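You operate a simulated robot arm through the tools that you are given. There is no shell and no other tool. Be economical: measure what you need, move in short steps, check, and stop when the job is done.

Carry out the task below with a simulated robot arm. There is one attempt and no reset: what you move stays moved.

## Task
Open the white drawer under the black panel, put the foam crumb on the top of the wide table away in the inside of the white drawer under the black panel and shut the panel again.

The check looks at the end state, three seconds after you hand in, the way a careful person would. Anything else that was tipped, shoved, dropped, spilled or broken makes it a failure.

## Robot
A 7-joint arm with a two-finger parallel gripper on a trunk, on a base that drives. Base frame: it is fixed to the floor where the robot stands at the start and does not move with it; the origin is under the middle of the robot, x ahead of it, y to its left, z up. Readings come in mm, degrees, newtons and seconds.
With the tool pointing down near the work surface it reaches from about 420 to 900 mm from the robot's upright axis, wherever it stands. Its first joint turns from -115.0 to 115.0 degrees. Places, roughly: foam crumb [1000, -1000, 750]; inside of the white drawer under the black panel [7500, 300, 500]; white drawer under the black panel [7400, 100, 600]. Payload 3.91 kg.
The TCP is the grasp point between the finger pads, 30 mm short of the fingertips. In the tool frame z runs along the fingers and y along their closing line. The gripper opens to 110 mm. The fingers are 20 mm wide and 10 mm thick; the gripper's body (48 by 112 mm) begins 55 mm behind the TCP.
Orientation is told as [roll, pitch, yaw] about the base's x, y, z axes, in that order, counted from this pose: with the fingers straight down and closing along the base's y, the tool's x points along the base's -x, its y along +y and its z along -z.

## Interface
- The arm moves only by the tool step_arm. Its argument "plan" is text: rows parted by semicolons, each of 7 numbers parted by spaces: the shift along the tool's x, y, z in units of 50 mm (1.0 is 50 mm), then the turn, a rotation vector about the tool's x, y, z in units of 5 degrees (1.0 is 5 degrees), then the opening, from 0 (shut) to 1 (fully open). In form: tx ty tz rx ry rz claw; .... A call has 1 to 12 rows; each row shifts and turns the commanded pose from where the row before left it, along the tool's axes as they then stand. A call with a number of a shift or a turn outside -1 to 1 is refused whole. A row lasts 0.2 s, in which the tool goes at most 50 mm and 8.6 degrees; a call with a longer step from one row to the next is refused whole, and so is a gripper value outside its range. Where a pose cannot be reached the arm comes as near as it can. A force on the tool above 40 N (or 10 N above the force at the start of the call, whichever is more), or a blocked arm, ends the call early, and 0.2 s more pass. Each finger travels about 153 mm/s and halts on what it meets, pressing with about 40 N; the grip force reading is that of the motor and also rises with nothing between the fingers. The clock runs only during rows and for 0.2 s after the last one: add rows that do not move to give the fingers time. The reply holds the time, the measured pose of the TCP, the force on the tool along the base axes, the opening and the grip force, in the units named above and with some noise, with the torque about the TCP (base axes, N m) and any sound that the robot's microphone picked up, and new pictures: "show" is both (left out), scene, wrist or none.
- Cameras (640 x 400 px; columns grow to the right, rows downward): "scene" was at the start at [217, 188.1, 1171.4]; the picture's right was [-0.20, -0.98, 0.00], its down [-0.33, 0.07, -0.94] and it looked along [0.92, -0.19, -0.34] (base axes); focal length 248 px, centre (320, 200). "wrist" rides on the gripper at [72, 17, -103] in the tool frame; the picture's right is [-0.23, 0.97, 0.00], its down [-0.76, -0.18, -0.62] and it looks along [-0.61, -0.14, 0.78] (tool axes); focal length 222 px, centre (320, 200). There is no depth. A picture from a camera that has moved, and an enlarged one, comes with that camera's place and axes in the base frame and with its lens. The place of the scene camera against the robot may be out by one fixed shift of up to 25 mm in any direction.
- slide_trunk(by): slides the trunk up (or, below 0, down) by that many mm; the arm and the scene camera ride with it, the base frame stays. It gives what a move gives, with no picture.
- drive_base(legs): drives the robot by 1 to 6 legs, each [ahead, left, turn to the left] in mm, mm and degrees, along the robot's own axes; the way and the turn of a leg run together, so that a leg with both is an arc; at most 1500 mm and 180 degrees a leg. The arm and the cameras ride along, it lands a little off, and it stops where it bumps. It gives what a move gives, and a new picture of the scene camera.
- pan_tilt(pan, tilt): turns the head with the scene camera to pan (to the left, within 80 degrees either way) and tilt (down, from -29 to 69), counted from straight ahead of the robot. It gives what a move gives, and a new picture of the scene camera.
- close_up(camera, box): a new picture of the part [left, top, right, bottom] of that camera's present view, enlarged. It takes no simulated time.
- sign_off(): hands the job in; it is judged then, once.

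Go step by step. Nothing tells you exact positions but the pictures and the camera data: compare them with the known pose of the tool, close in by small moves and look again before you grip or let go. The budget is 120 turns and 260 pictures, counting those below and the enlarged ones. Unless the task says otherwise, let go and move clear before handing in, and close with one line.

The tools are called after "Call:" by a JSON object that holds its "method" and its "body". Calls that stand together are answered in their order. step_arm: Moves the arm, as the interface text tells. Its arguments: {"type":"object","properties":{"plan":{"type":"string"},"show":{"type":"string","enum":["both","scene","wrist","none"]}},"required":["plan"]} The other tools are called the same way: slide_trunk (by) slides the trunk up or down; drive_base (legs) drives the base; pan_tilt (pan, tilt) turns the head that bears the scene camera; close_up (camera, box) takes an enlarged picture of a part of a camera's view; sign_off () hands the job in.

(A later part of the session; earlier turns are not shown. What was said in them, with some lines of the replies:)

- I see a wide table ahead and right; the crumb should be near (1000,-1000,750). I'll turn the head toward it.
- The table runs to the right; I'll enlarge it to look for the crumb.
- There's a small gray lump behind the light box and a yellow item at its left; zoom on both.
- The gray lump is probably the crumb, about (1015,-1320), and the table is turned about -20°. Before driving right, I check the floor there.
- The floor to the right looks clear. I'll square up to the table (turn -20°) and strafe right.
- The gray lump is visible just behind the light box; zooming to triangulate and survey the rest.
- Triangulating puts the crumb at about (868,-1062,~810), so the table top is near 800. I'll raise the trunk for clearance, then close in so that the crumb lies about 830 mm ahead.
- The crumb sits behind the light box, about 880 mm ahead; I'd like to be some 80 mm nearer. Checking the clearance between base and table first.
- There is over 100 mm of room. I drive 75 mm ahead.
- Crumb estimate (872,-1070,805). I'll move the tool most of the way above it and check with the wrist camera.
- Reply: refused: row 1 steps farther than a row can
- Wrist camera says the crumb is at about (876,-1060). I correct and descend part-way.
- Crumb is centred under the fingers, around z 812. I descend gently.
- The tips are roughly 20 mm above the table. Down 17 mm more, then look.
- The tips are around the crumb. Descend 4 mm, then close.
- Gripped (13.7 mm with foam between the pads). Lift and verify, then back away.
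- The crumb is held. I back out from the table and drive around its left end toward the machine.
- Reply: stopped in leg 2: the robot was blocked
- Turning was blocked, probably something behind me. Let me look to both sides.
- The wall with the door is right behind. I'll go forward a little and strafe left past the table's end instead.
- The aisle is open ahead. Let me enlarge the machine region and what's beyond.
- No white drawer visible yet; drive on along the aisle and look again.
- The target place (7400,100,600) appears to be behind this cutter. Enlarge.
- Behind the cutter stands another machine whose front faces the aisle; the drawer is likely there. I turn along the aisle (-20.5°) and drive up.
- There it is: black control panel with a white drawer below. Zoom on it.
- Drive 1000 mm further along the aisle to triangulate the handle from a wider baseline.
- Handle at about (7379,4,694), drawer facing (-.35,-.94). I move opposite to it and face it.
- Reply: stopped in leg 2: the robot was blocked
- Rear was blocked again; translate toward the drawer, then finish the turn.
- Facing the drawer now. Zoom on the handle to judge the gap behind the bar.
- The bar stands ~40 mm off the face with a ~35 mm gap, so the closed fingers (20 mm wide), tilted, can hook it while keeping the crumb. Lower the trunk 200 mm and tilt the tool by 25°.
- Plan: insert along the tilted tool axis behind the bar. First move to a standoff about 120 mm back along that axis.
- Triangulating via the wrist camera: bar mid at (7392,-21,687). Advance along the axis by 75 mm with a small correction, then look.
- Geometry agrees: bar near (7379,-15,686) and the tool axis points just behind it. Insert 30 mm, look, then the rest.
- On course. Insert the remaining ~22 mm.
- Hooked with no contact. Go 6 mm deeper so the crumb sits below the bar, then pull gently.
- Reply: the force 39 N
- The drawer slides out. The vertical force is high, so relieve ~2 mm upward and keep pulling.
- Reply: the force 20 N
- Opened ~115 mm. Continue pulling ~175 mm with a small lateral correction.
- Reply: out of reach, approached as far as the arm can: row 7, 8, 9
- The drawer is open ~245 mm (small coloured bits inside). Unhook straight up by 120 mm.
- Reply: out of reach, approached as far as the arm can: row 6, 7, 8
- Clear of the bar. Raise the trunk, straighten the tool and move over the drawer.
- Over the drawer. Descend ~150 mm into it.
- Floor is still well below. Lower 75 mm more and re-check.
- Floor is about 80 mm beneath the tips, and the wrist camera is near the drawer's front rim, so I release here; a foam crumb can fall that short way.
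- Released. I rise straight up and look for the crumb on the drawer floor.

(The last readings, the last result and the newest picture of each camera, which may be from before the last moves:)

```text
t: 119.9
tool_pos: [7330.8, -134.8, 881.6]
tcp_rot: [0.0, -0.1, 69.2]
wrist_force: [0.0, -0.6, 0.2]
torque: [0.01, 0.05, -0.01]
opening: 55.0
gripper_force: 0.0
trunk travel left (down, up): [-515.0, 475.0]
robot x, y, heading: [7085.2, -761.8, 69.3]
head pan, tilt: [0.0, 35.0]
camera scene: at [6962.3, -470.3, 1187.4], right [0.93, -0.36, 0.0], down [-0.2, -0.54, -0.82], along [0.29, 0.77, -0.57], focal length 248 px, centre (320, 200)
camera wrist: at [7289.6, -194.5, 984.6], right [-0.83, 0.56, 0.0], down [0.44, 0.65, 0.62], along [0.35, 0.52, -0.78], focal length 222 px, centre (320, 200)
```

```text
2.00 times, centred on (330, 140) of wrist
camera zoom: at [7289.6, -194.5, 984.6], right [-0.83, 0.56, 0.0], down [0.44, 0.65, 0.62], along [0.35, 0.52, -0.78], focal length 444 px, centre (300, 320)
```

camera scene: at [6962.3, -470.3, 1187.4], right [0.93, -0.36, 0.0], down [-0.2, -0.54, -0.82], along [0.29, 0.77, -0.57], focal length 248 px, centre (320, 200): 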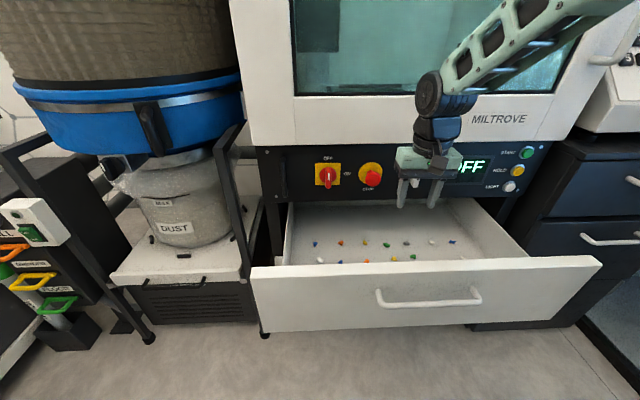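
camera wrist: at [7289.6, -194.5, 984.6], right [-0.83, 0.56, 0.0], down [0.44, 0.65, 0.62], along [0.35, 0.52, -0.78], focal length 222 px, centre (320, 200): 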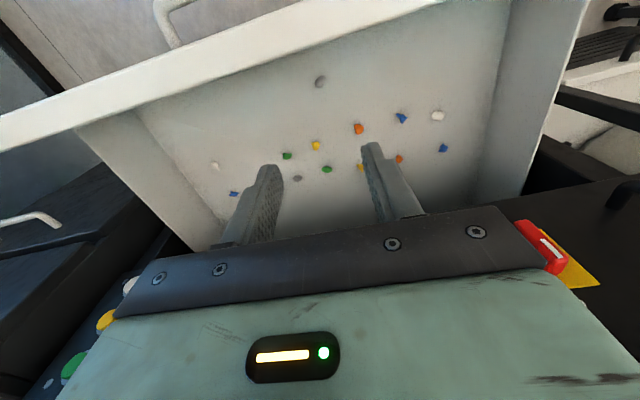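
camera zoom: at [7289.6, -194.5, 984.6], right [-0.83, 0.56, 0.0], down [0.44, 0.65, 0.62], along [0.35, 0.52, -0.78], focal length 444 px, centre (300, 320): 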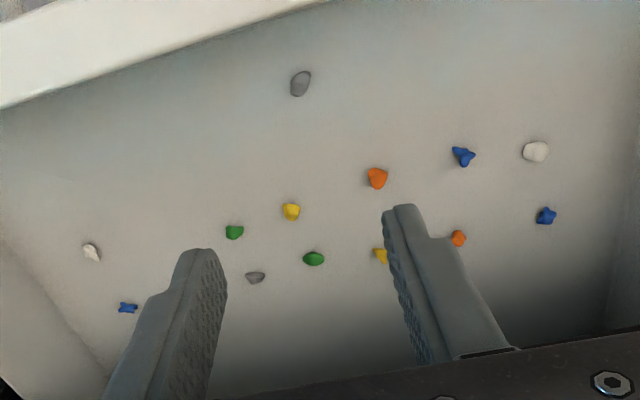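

The crumb lies on the drawer floor. Now to close: back the base 80 mm for arm room, close the fingers and bring the tool in front of the handle.

Call:
{"method": "drive_base", "body": {"legs": [[-80, 0, 0]]}}

Call:
{"method": "step_arm", "body": {"plan": "0.6 0 0 0 0 0 0.3; 0.6 0 0 0 0 0 0; 0.5 0 0 0 0 0 0; 0.2 0 0 0 -1 0 0; 0 0 0 0 -1 0 0; 0 0 0 0 -1 0 0; 0 0 0 0 -1 0 0; 0 0 0 0 -1 0 0; 0 0 0 0 0 0 0", "show": "scene"}}

```text
t: 121.0
tool_pos: [7304.1, -208.8, 879.5]
tcp_rot: [0.2, 0.0, 69.1]
wrist_force: [0.1, 0.2, -0.4]
torque: [-0.05, 0.07, 0.01]
opening: 55.2
gripper_force: 0.0
trunk travel left (down, up): [-515.0, 475.0]
robot x, y, heading: [7059.4, -835.7, 69.1]
head pan, tilt: [0.0, 35.0]
camera scene: at [6934.2, -544.9, 1187.4], right [0.93, -0.36, 0.0], down [-0.2, -0.54, -0.82], along [0.29, 0.77, -0.57], focal length 248 px, centre (320, 200)
```

scene: 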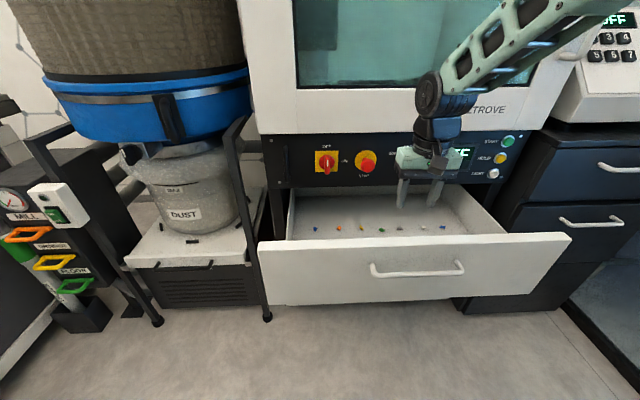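

```text
t: 123.0
tool_pos: [7270.0, -298.4, 880.8]
tcp_rot: [0.1, -25.1, 69.1]
wrist_force: [-0.7, 0.4, 0.1]
torque: [-0.01, -0.02, -0.02]
opening: 0.0
gripper_force: 37.3
trunk travel left (down, up): [-515.0, 475.0]
robot x, y, heading: [7057.3, -833.2, 69.1]
head pan, tilt: [0.0, 35.0]
camera scene: at [6934.3, -544.9, 1187.4], right [0.93, -0.36, 0.0], down [-0.2, -0.54, -0.82], along [0.29, 0.77, -0.57], focal length 248 px, centre (320, 200)
```

scene: 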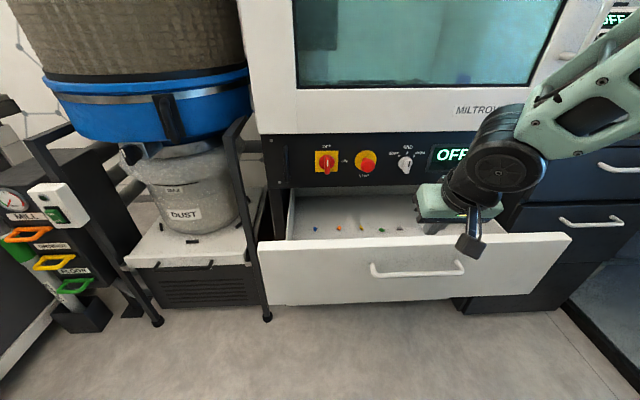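

Lower the trunk 120 mm and check the tips against the bar.

Call:
{"method": "slide_trunk", "body": {"by": -120}}

Call:
{"method": "close_up", "body": {"camera": "wrist", "box": [0, 0, 640, 400]}}

Call:
{"method": "close_up", "body": {"camera": "scene", "box": [320, 140, 520, 265]}}

```text
t: 124.5
tool_pos: [7269.2, -298.8, 761.6]
tcp_rot: [0.2, -24.9, 69.1]
wrist_force: [-0.5, 0.6, -0.1]
torque: [0.0, -0.03, 0.01]
opening: 0.0
gripper_force: 38.2
trunk travel left (down, up): [-395.0, 595.0]
robot x, y, heading: [7062.2, -834.1, 69.2]
head pan, tilt: [0.0, 35.0]
```

```text
1.00 times, centred on (320, 200) of wrist (not enlarged: the box is as wide or as high as the picture)
camera zoom: at [7215.4, -393.3, 824.3], right [-0.84, 0.54, 0.1], down [0.32, 0.34, 0.89], along [0.45, 0.77, -0.45], focal length 222 px, centre (320, 200)
```

zoom: 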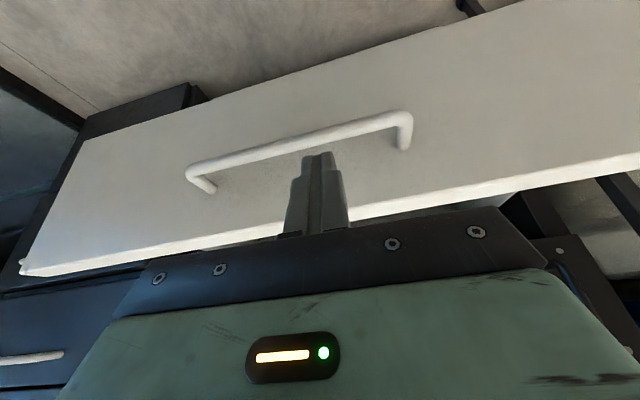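

```text
3.20 times, centred on (420, 202) of scene
camera zoom: at [6934.2, -544.9, 1067.4], right [0.93, -0.36, 0.0], down [-0.2, -0.54, -0.82], along [0.29, 0.77, -0.57], focal length 794 px, centre (0, 192)
```

zoom: 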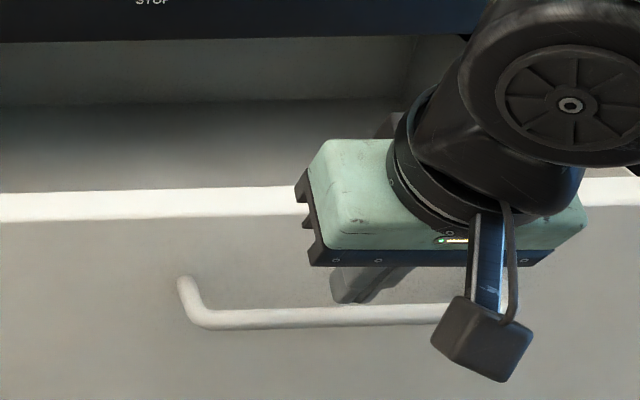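

Bar is 45 mm ahead of the TCP as expected. Lower 60 mm in front of it, then push forward.

Call:
{"method": "step_arm", "body": {"plan": "0.127 0 0.272 0 0 0 0; 0.127 0 0.272 0 0 0 0; 0.127 0 0.272 0 0 0 0; 0.127 0 0.272 0 0 0 0; 0 0 0 0 0 0 0", "show": "both"}}

```text
t: 125.7
tool_pos: [7270.0, -297.2, 701.1]
tcp_rot: [0.1, -25.0, 69.1]
wrist_force: [0.6, -0.1, 0.1]
torque: [0.0, -0.02, 0.01]
opening: 0.1
gripper_force: 37.7
trunk travel left (down, up): [-395.0, 595.0]
robot x, y, heading: [7062.4, -833.6, 69.2]
head pan, tilt: [0.0, 35.0]
camera scene: at [6934.3, -544.9, 1067.4], right [0.93, -0.36, 0.0], down [-0.2, -0.54, -0.82], along [0.29, 0.77, -0.57], focal length 248 px, centre (320, 200)
camera wrist: at [7215.8, -393.1, 763.8], right [-0.84, 0.54, 0.1], down [0.32, 0.34, 0.89], along [0.45, 0.77, -0.45], focal length 222 px, centre (320, 200)
```

scene: 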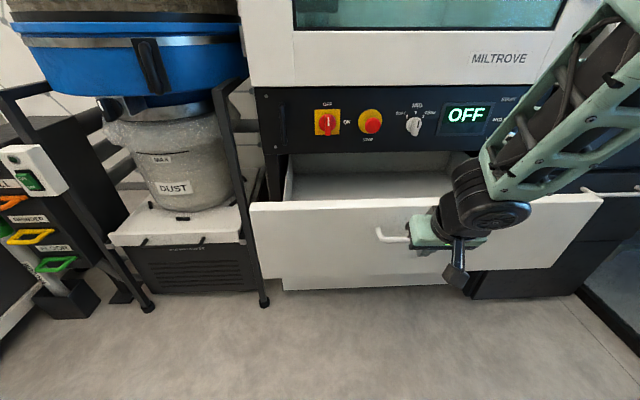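
wrist: 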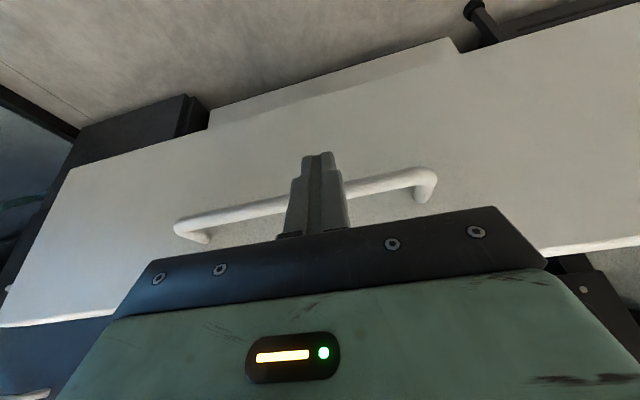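

Fingers are in front of the bar. Push forward.

Call:
{"method": "step_arm", "body": {"plan": "-0.27 -0.01 0.127 0 0 0 0; -0.36 -0.01 0.169 0 0 0 0; -0.36 0 0.169 0 0 0 0; -0.36 0 0.169 0 0 0 0; -0.36 0 0.169 0 0 0 0; -0.36 0 0.169 0 0 0 0; 0 0 0 0 0 0 0", "show": "both"}}

```text
t: 127.3
tool_pos: [7310.5, -192.2, 700.6]
tcp_rot: [0.1, -25.1, 69.1]
wrist_force: [0.0, -0.1, 0.5]
torque: [-0.02, 0.0, 0.01]
opening: 0.1
gripper_force: 37.9
trunk travel left (down, up): [-395.0, 595.0]
robot x, y, heading: [7060.6, -836.0, 69.3]
head pan, tilt: [0.0, 35.0]
camera scene: at [6934.3, -544.9, 1067.4], right [0.93, -0.36, 0.0], down [-0.2, -0.54, -0.82], along [0.29, 0.77, -0.57], focal length 248 px, centre (320, 200)
camera wrist: at [7256.5, -286.7, 763.9], right [-0.84, 0.54, 0.1], down [0.32, 0.34, 0.89], along [0.45, 0.77, -0.45], focal length 222 px, centre (320, 200)
```

scene: 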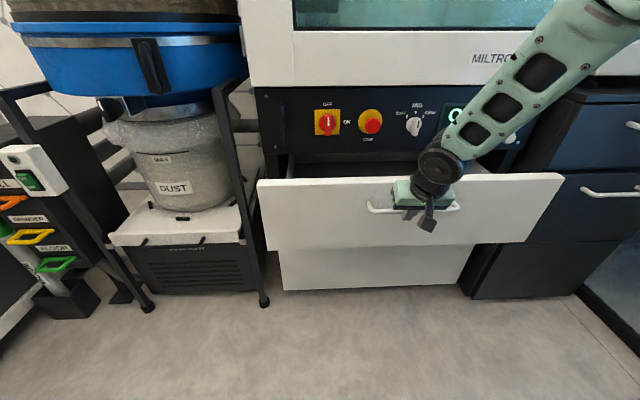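
wrist: 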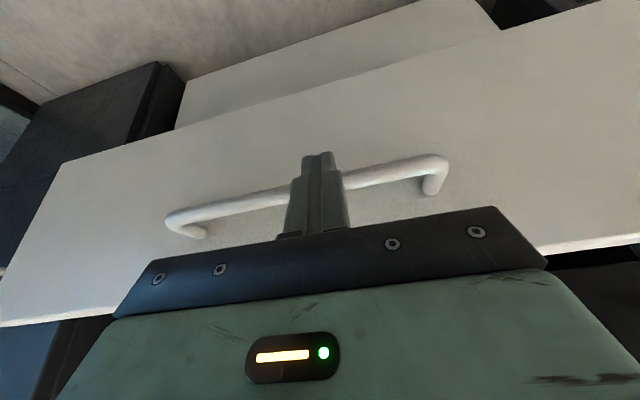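

Sliding freely. About 165 mm remain; push 140 mm more.

Call:
{"method": "step_arm", "body": {"plan": "-0.36 0 0.169 0 0 0 0; -0.36 0 0.169 0 0 0 0; -0.36 0 0.169 0 0 0 0; -0.36 0 0.169 0 0 0 0; -0.36 0 0.169 0 0 0 0; -0.36 0 0.169 0 0 0 0; -0.27 0 0.127 0 0 0 0; 0 0 0 0 0 0 0", "show": "both"}}

```text
t: 129.1
tool_pos: [7360.1, -66.8, 699.3]
tcp_rot: [0.1, -24.9, 69.0]
wrist_force: [0.3, -1.3, -0.7]
torque: [0.03, -0.04, -0.01]
opening: 0.0
gripper_force: 38.2
trunk travel left (down, up): [-395.0, 595.0]
robot x, y, heading: [7058.5, -835.0, 69.3]
head pan, tilt: [0.0, 35.0]
camera scene: at [6934.3, -544.9, 1067.4], right [0.93, -0.36, 0.0], down [-0.2, -0.54, -0.82], along [0.29, 0.77, -0.57], focal length 248 px, centre (320, 200)
camera wrist: at [7305.1, -161.5, 763.2], right [-0.84, 0.54, 0.1], down [0.32, 0.34, 0.89], along [0.45, 0.77, -0.45], focal length 222 px, centre (320, 200)
```

scene: 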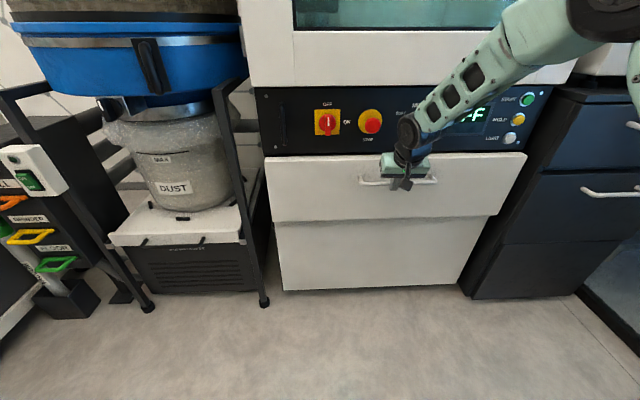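
wrist: 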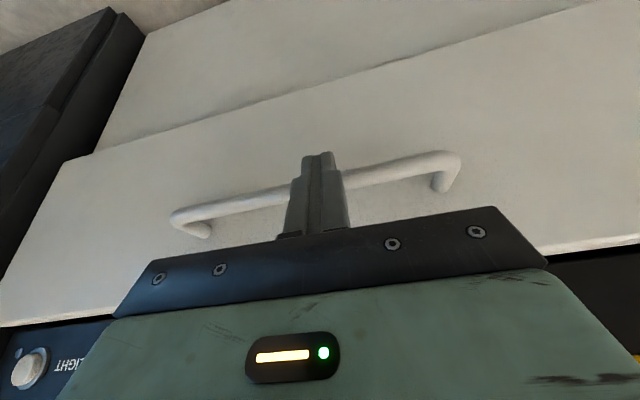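

Almost closed; push slowly until it seats.

Call:
{"method": "step_arm", "body": {"plan": "-0.145 0 0.068 0 0 0 0; -0.145 0 0.068 0 0 0 0; -0.145 0 0.068 0 0 0 0; -0.09 0 0.042 0 0 0 0; -0.09 0 0.042 0 0 0 0; -0.055 0 0.025 0 0 0 0; -0.055 0 0.025 0 0 0 0; -0.055 0 0.025 0 0 0 0; -0.055 0 0.025 0 0 0 0; 0 0 0 0 0 0 0", "show": "both"}}

Call:
{"method": "close_up", "body": {"camera": "scene", "box": [250, 120, 550, 300]}}

```text
t: 130.6
tool_pos: [7370.5, -35.4, 693.8]
tcp_rot: [-0.2, -24.0, 69.1]
wrist_force: [-1.6, -2.0, 0.3]
torque: [-0.04, 0.02, -0.03]
opening: 0.2
gripper_force: 37.8
trunk travel left (down, up): [-395.0, 595.0]
robot x, y, heading: [7060.7, -836.4, 69.0]
head pan, tilt: [0.0, 35.0]
stopped in row 7: the force on the tool passed its limit at 47 N (the readings are from after the stop); the commanded pose is now the measured one
camera scene: at [6934.1, -545.4, 1067.4], right [0.93, -0.36, 0.0], down [-0.2, -0.54, -0.82], along [0.29, 0.77, -0.57], focal length 248 px, centre (320, 200)
camera wrist: at [7316.6, -129.8, 760.6], right [-0.84, 0.54, 0.09], down [0.32, 0.35, 0.88], along [0.44, 0.76, -0.47], focal length 222 px, centre (320, 200)
```

scene: 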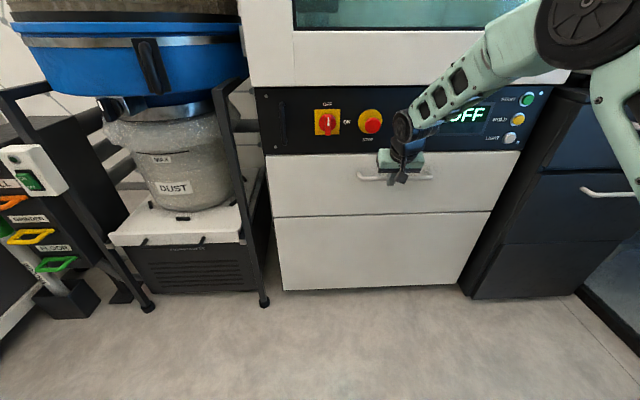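
wrist: 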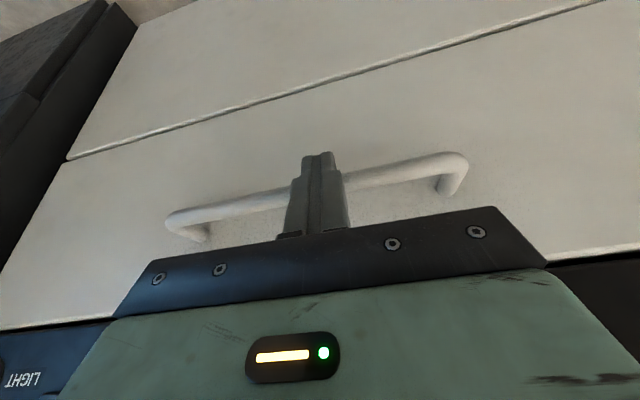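

```text
2.13 times, centred on (400, 210) of scene
camera zoom: at [6934.1, -545.4, 1067.4], right [0.93, -0.36, 0.0], down [-0.2, -0.54, -0.82], along [0.29, 0.77, -0.57], focal length 529 px, centre (149, 179)
```

zoom: 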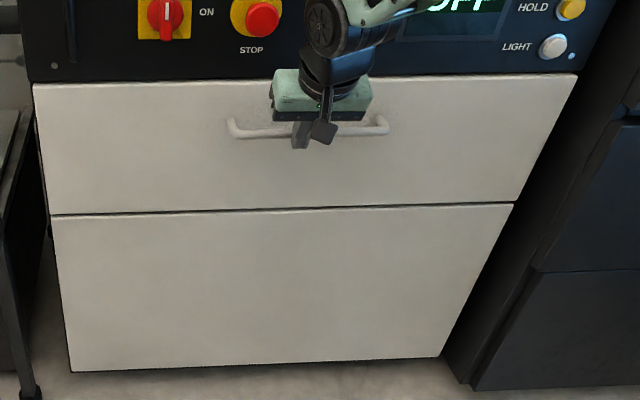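

It seated (force stop, flush faces). Retract straight back and verify.

Call:
{"method": "step_arm", "body": {"plan": "0.36 0 -0.169 0 0 0 0; 0.72 0 -0.338 0 0 0 0; 0.72 0 -0.338 0 0 0 0; 0.72 0 -0.338 0 0 0 0; 0.72 0 -0.338 0 0 0 0; 0 0 0 0 0 0 0", "show": "none"}}

Call:
{"method": "slide_trunk", "body": {"by": 200}}

Call:
{"method": "pan_tilt", "body": {"pan": -5, "tilt": 40}}

Call:
{"method": "close_up", "body": {"camera": "scene", "box": [200, 130, 500, 318]}}

```text
t: 132.0
tool_pos: [7309.0, -204.5, 699.0]
tcp_rot: [-0.2, -24.1, 69.0]
wrist_force: [0.0, 0.2, 0.7]
torque: [-0.01, 0.0, 0.0]
opening: 0.0
gripper_force: 37.6
trunk travel left (down, up): [-395.0, 595.0]
robot x, y, heading: [7060.0, -834.8, 68.8]
head pan, tilt: [0.0, 35.0]
```

```text
t: 134.2
tool_pos: [7308.7, -204.4, 897.9]
tcp_rot: [-0.2, -24.2, 69.1]
wrist_force: [0.0, 0.2, -0.2]
torque: [0.0, 0.02, -0.02]
opening: 0.1
gripper_force: 37.1
trunk travel left (down, up): [-595.0, 395.0]
robot x, y, heading: [7061.4, -835.2, 68.7]
head pan, tilt: [0.0, 35.0]
```

```text
t: 134.8
tool_pos: [7308.1, -203.2, 897.6]
tcp_rot: [-0.2, -24.1, 69.2]
wrist_force: [1.0, -0.1, 0.0]
torque: [-0.03, 0.01, 0.0]
opening: 0.0
gripper_force: 38.3
trunk travel left (down, up): [-595.0, 395.0]
robot x, y, heading: [7056.9, -836.9, 68.8]
head pan, tilt: [-5.0, 40.0]
camera scene: at [6939.8, -551.1, 1259.9], right [0.9, -0.44, 0.0], down [-0.28, -0.58, -0.77], along [0.33, 0.69, -0.64], focal length 248 px, centre (320, 200)
```

scene: 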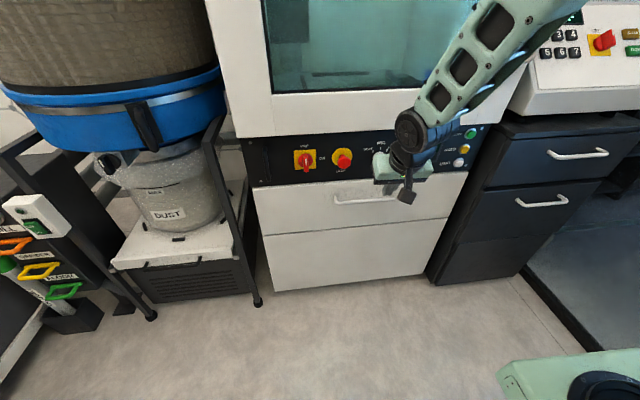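

```text
2.13 times, centred on (350, 224) of scene
camera zoom: at [6939.8, -551.1, 1259.9], right [0.9, -0.44, 0.0], down [-0.28, -0.58, -0.77], along [0.33, 0.69, -0.64], focal length 528 px, centre (256, 149)
```

zoom: 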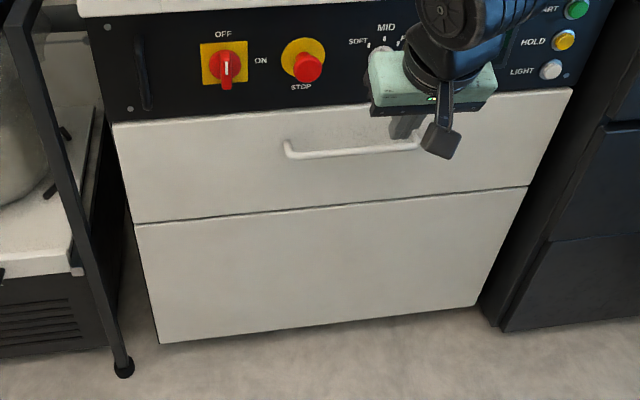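

The drawer is flush with the lower front, as it was before opening, and the arm is clear. Nothing nearby was disturbed, so I'm handing in.

Call:
{"method": "sign_off", "body": {}}

```text
The job is handed in.
```

The foam crumb is inside the white drawer under the black panel, the drawer is shut again, and the arm is clear. While driving, the base was blocked twice by something behind it that I could not see. I saw nothing disturbed near the drawer afterwards, but I could not check behind the robot.
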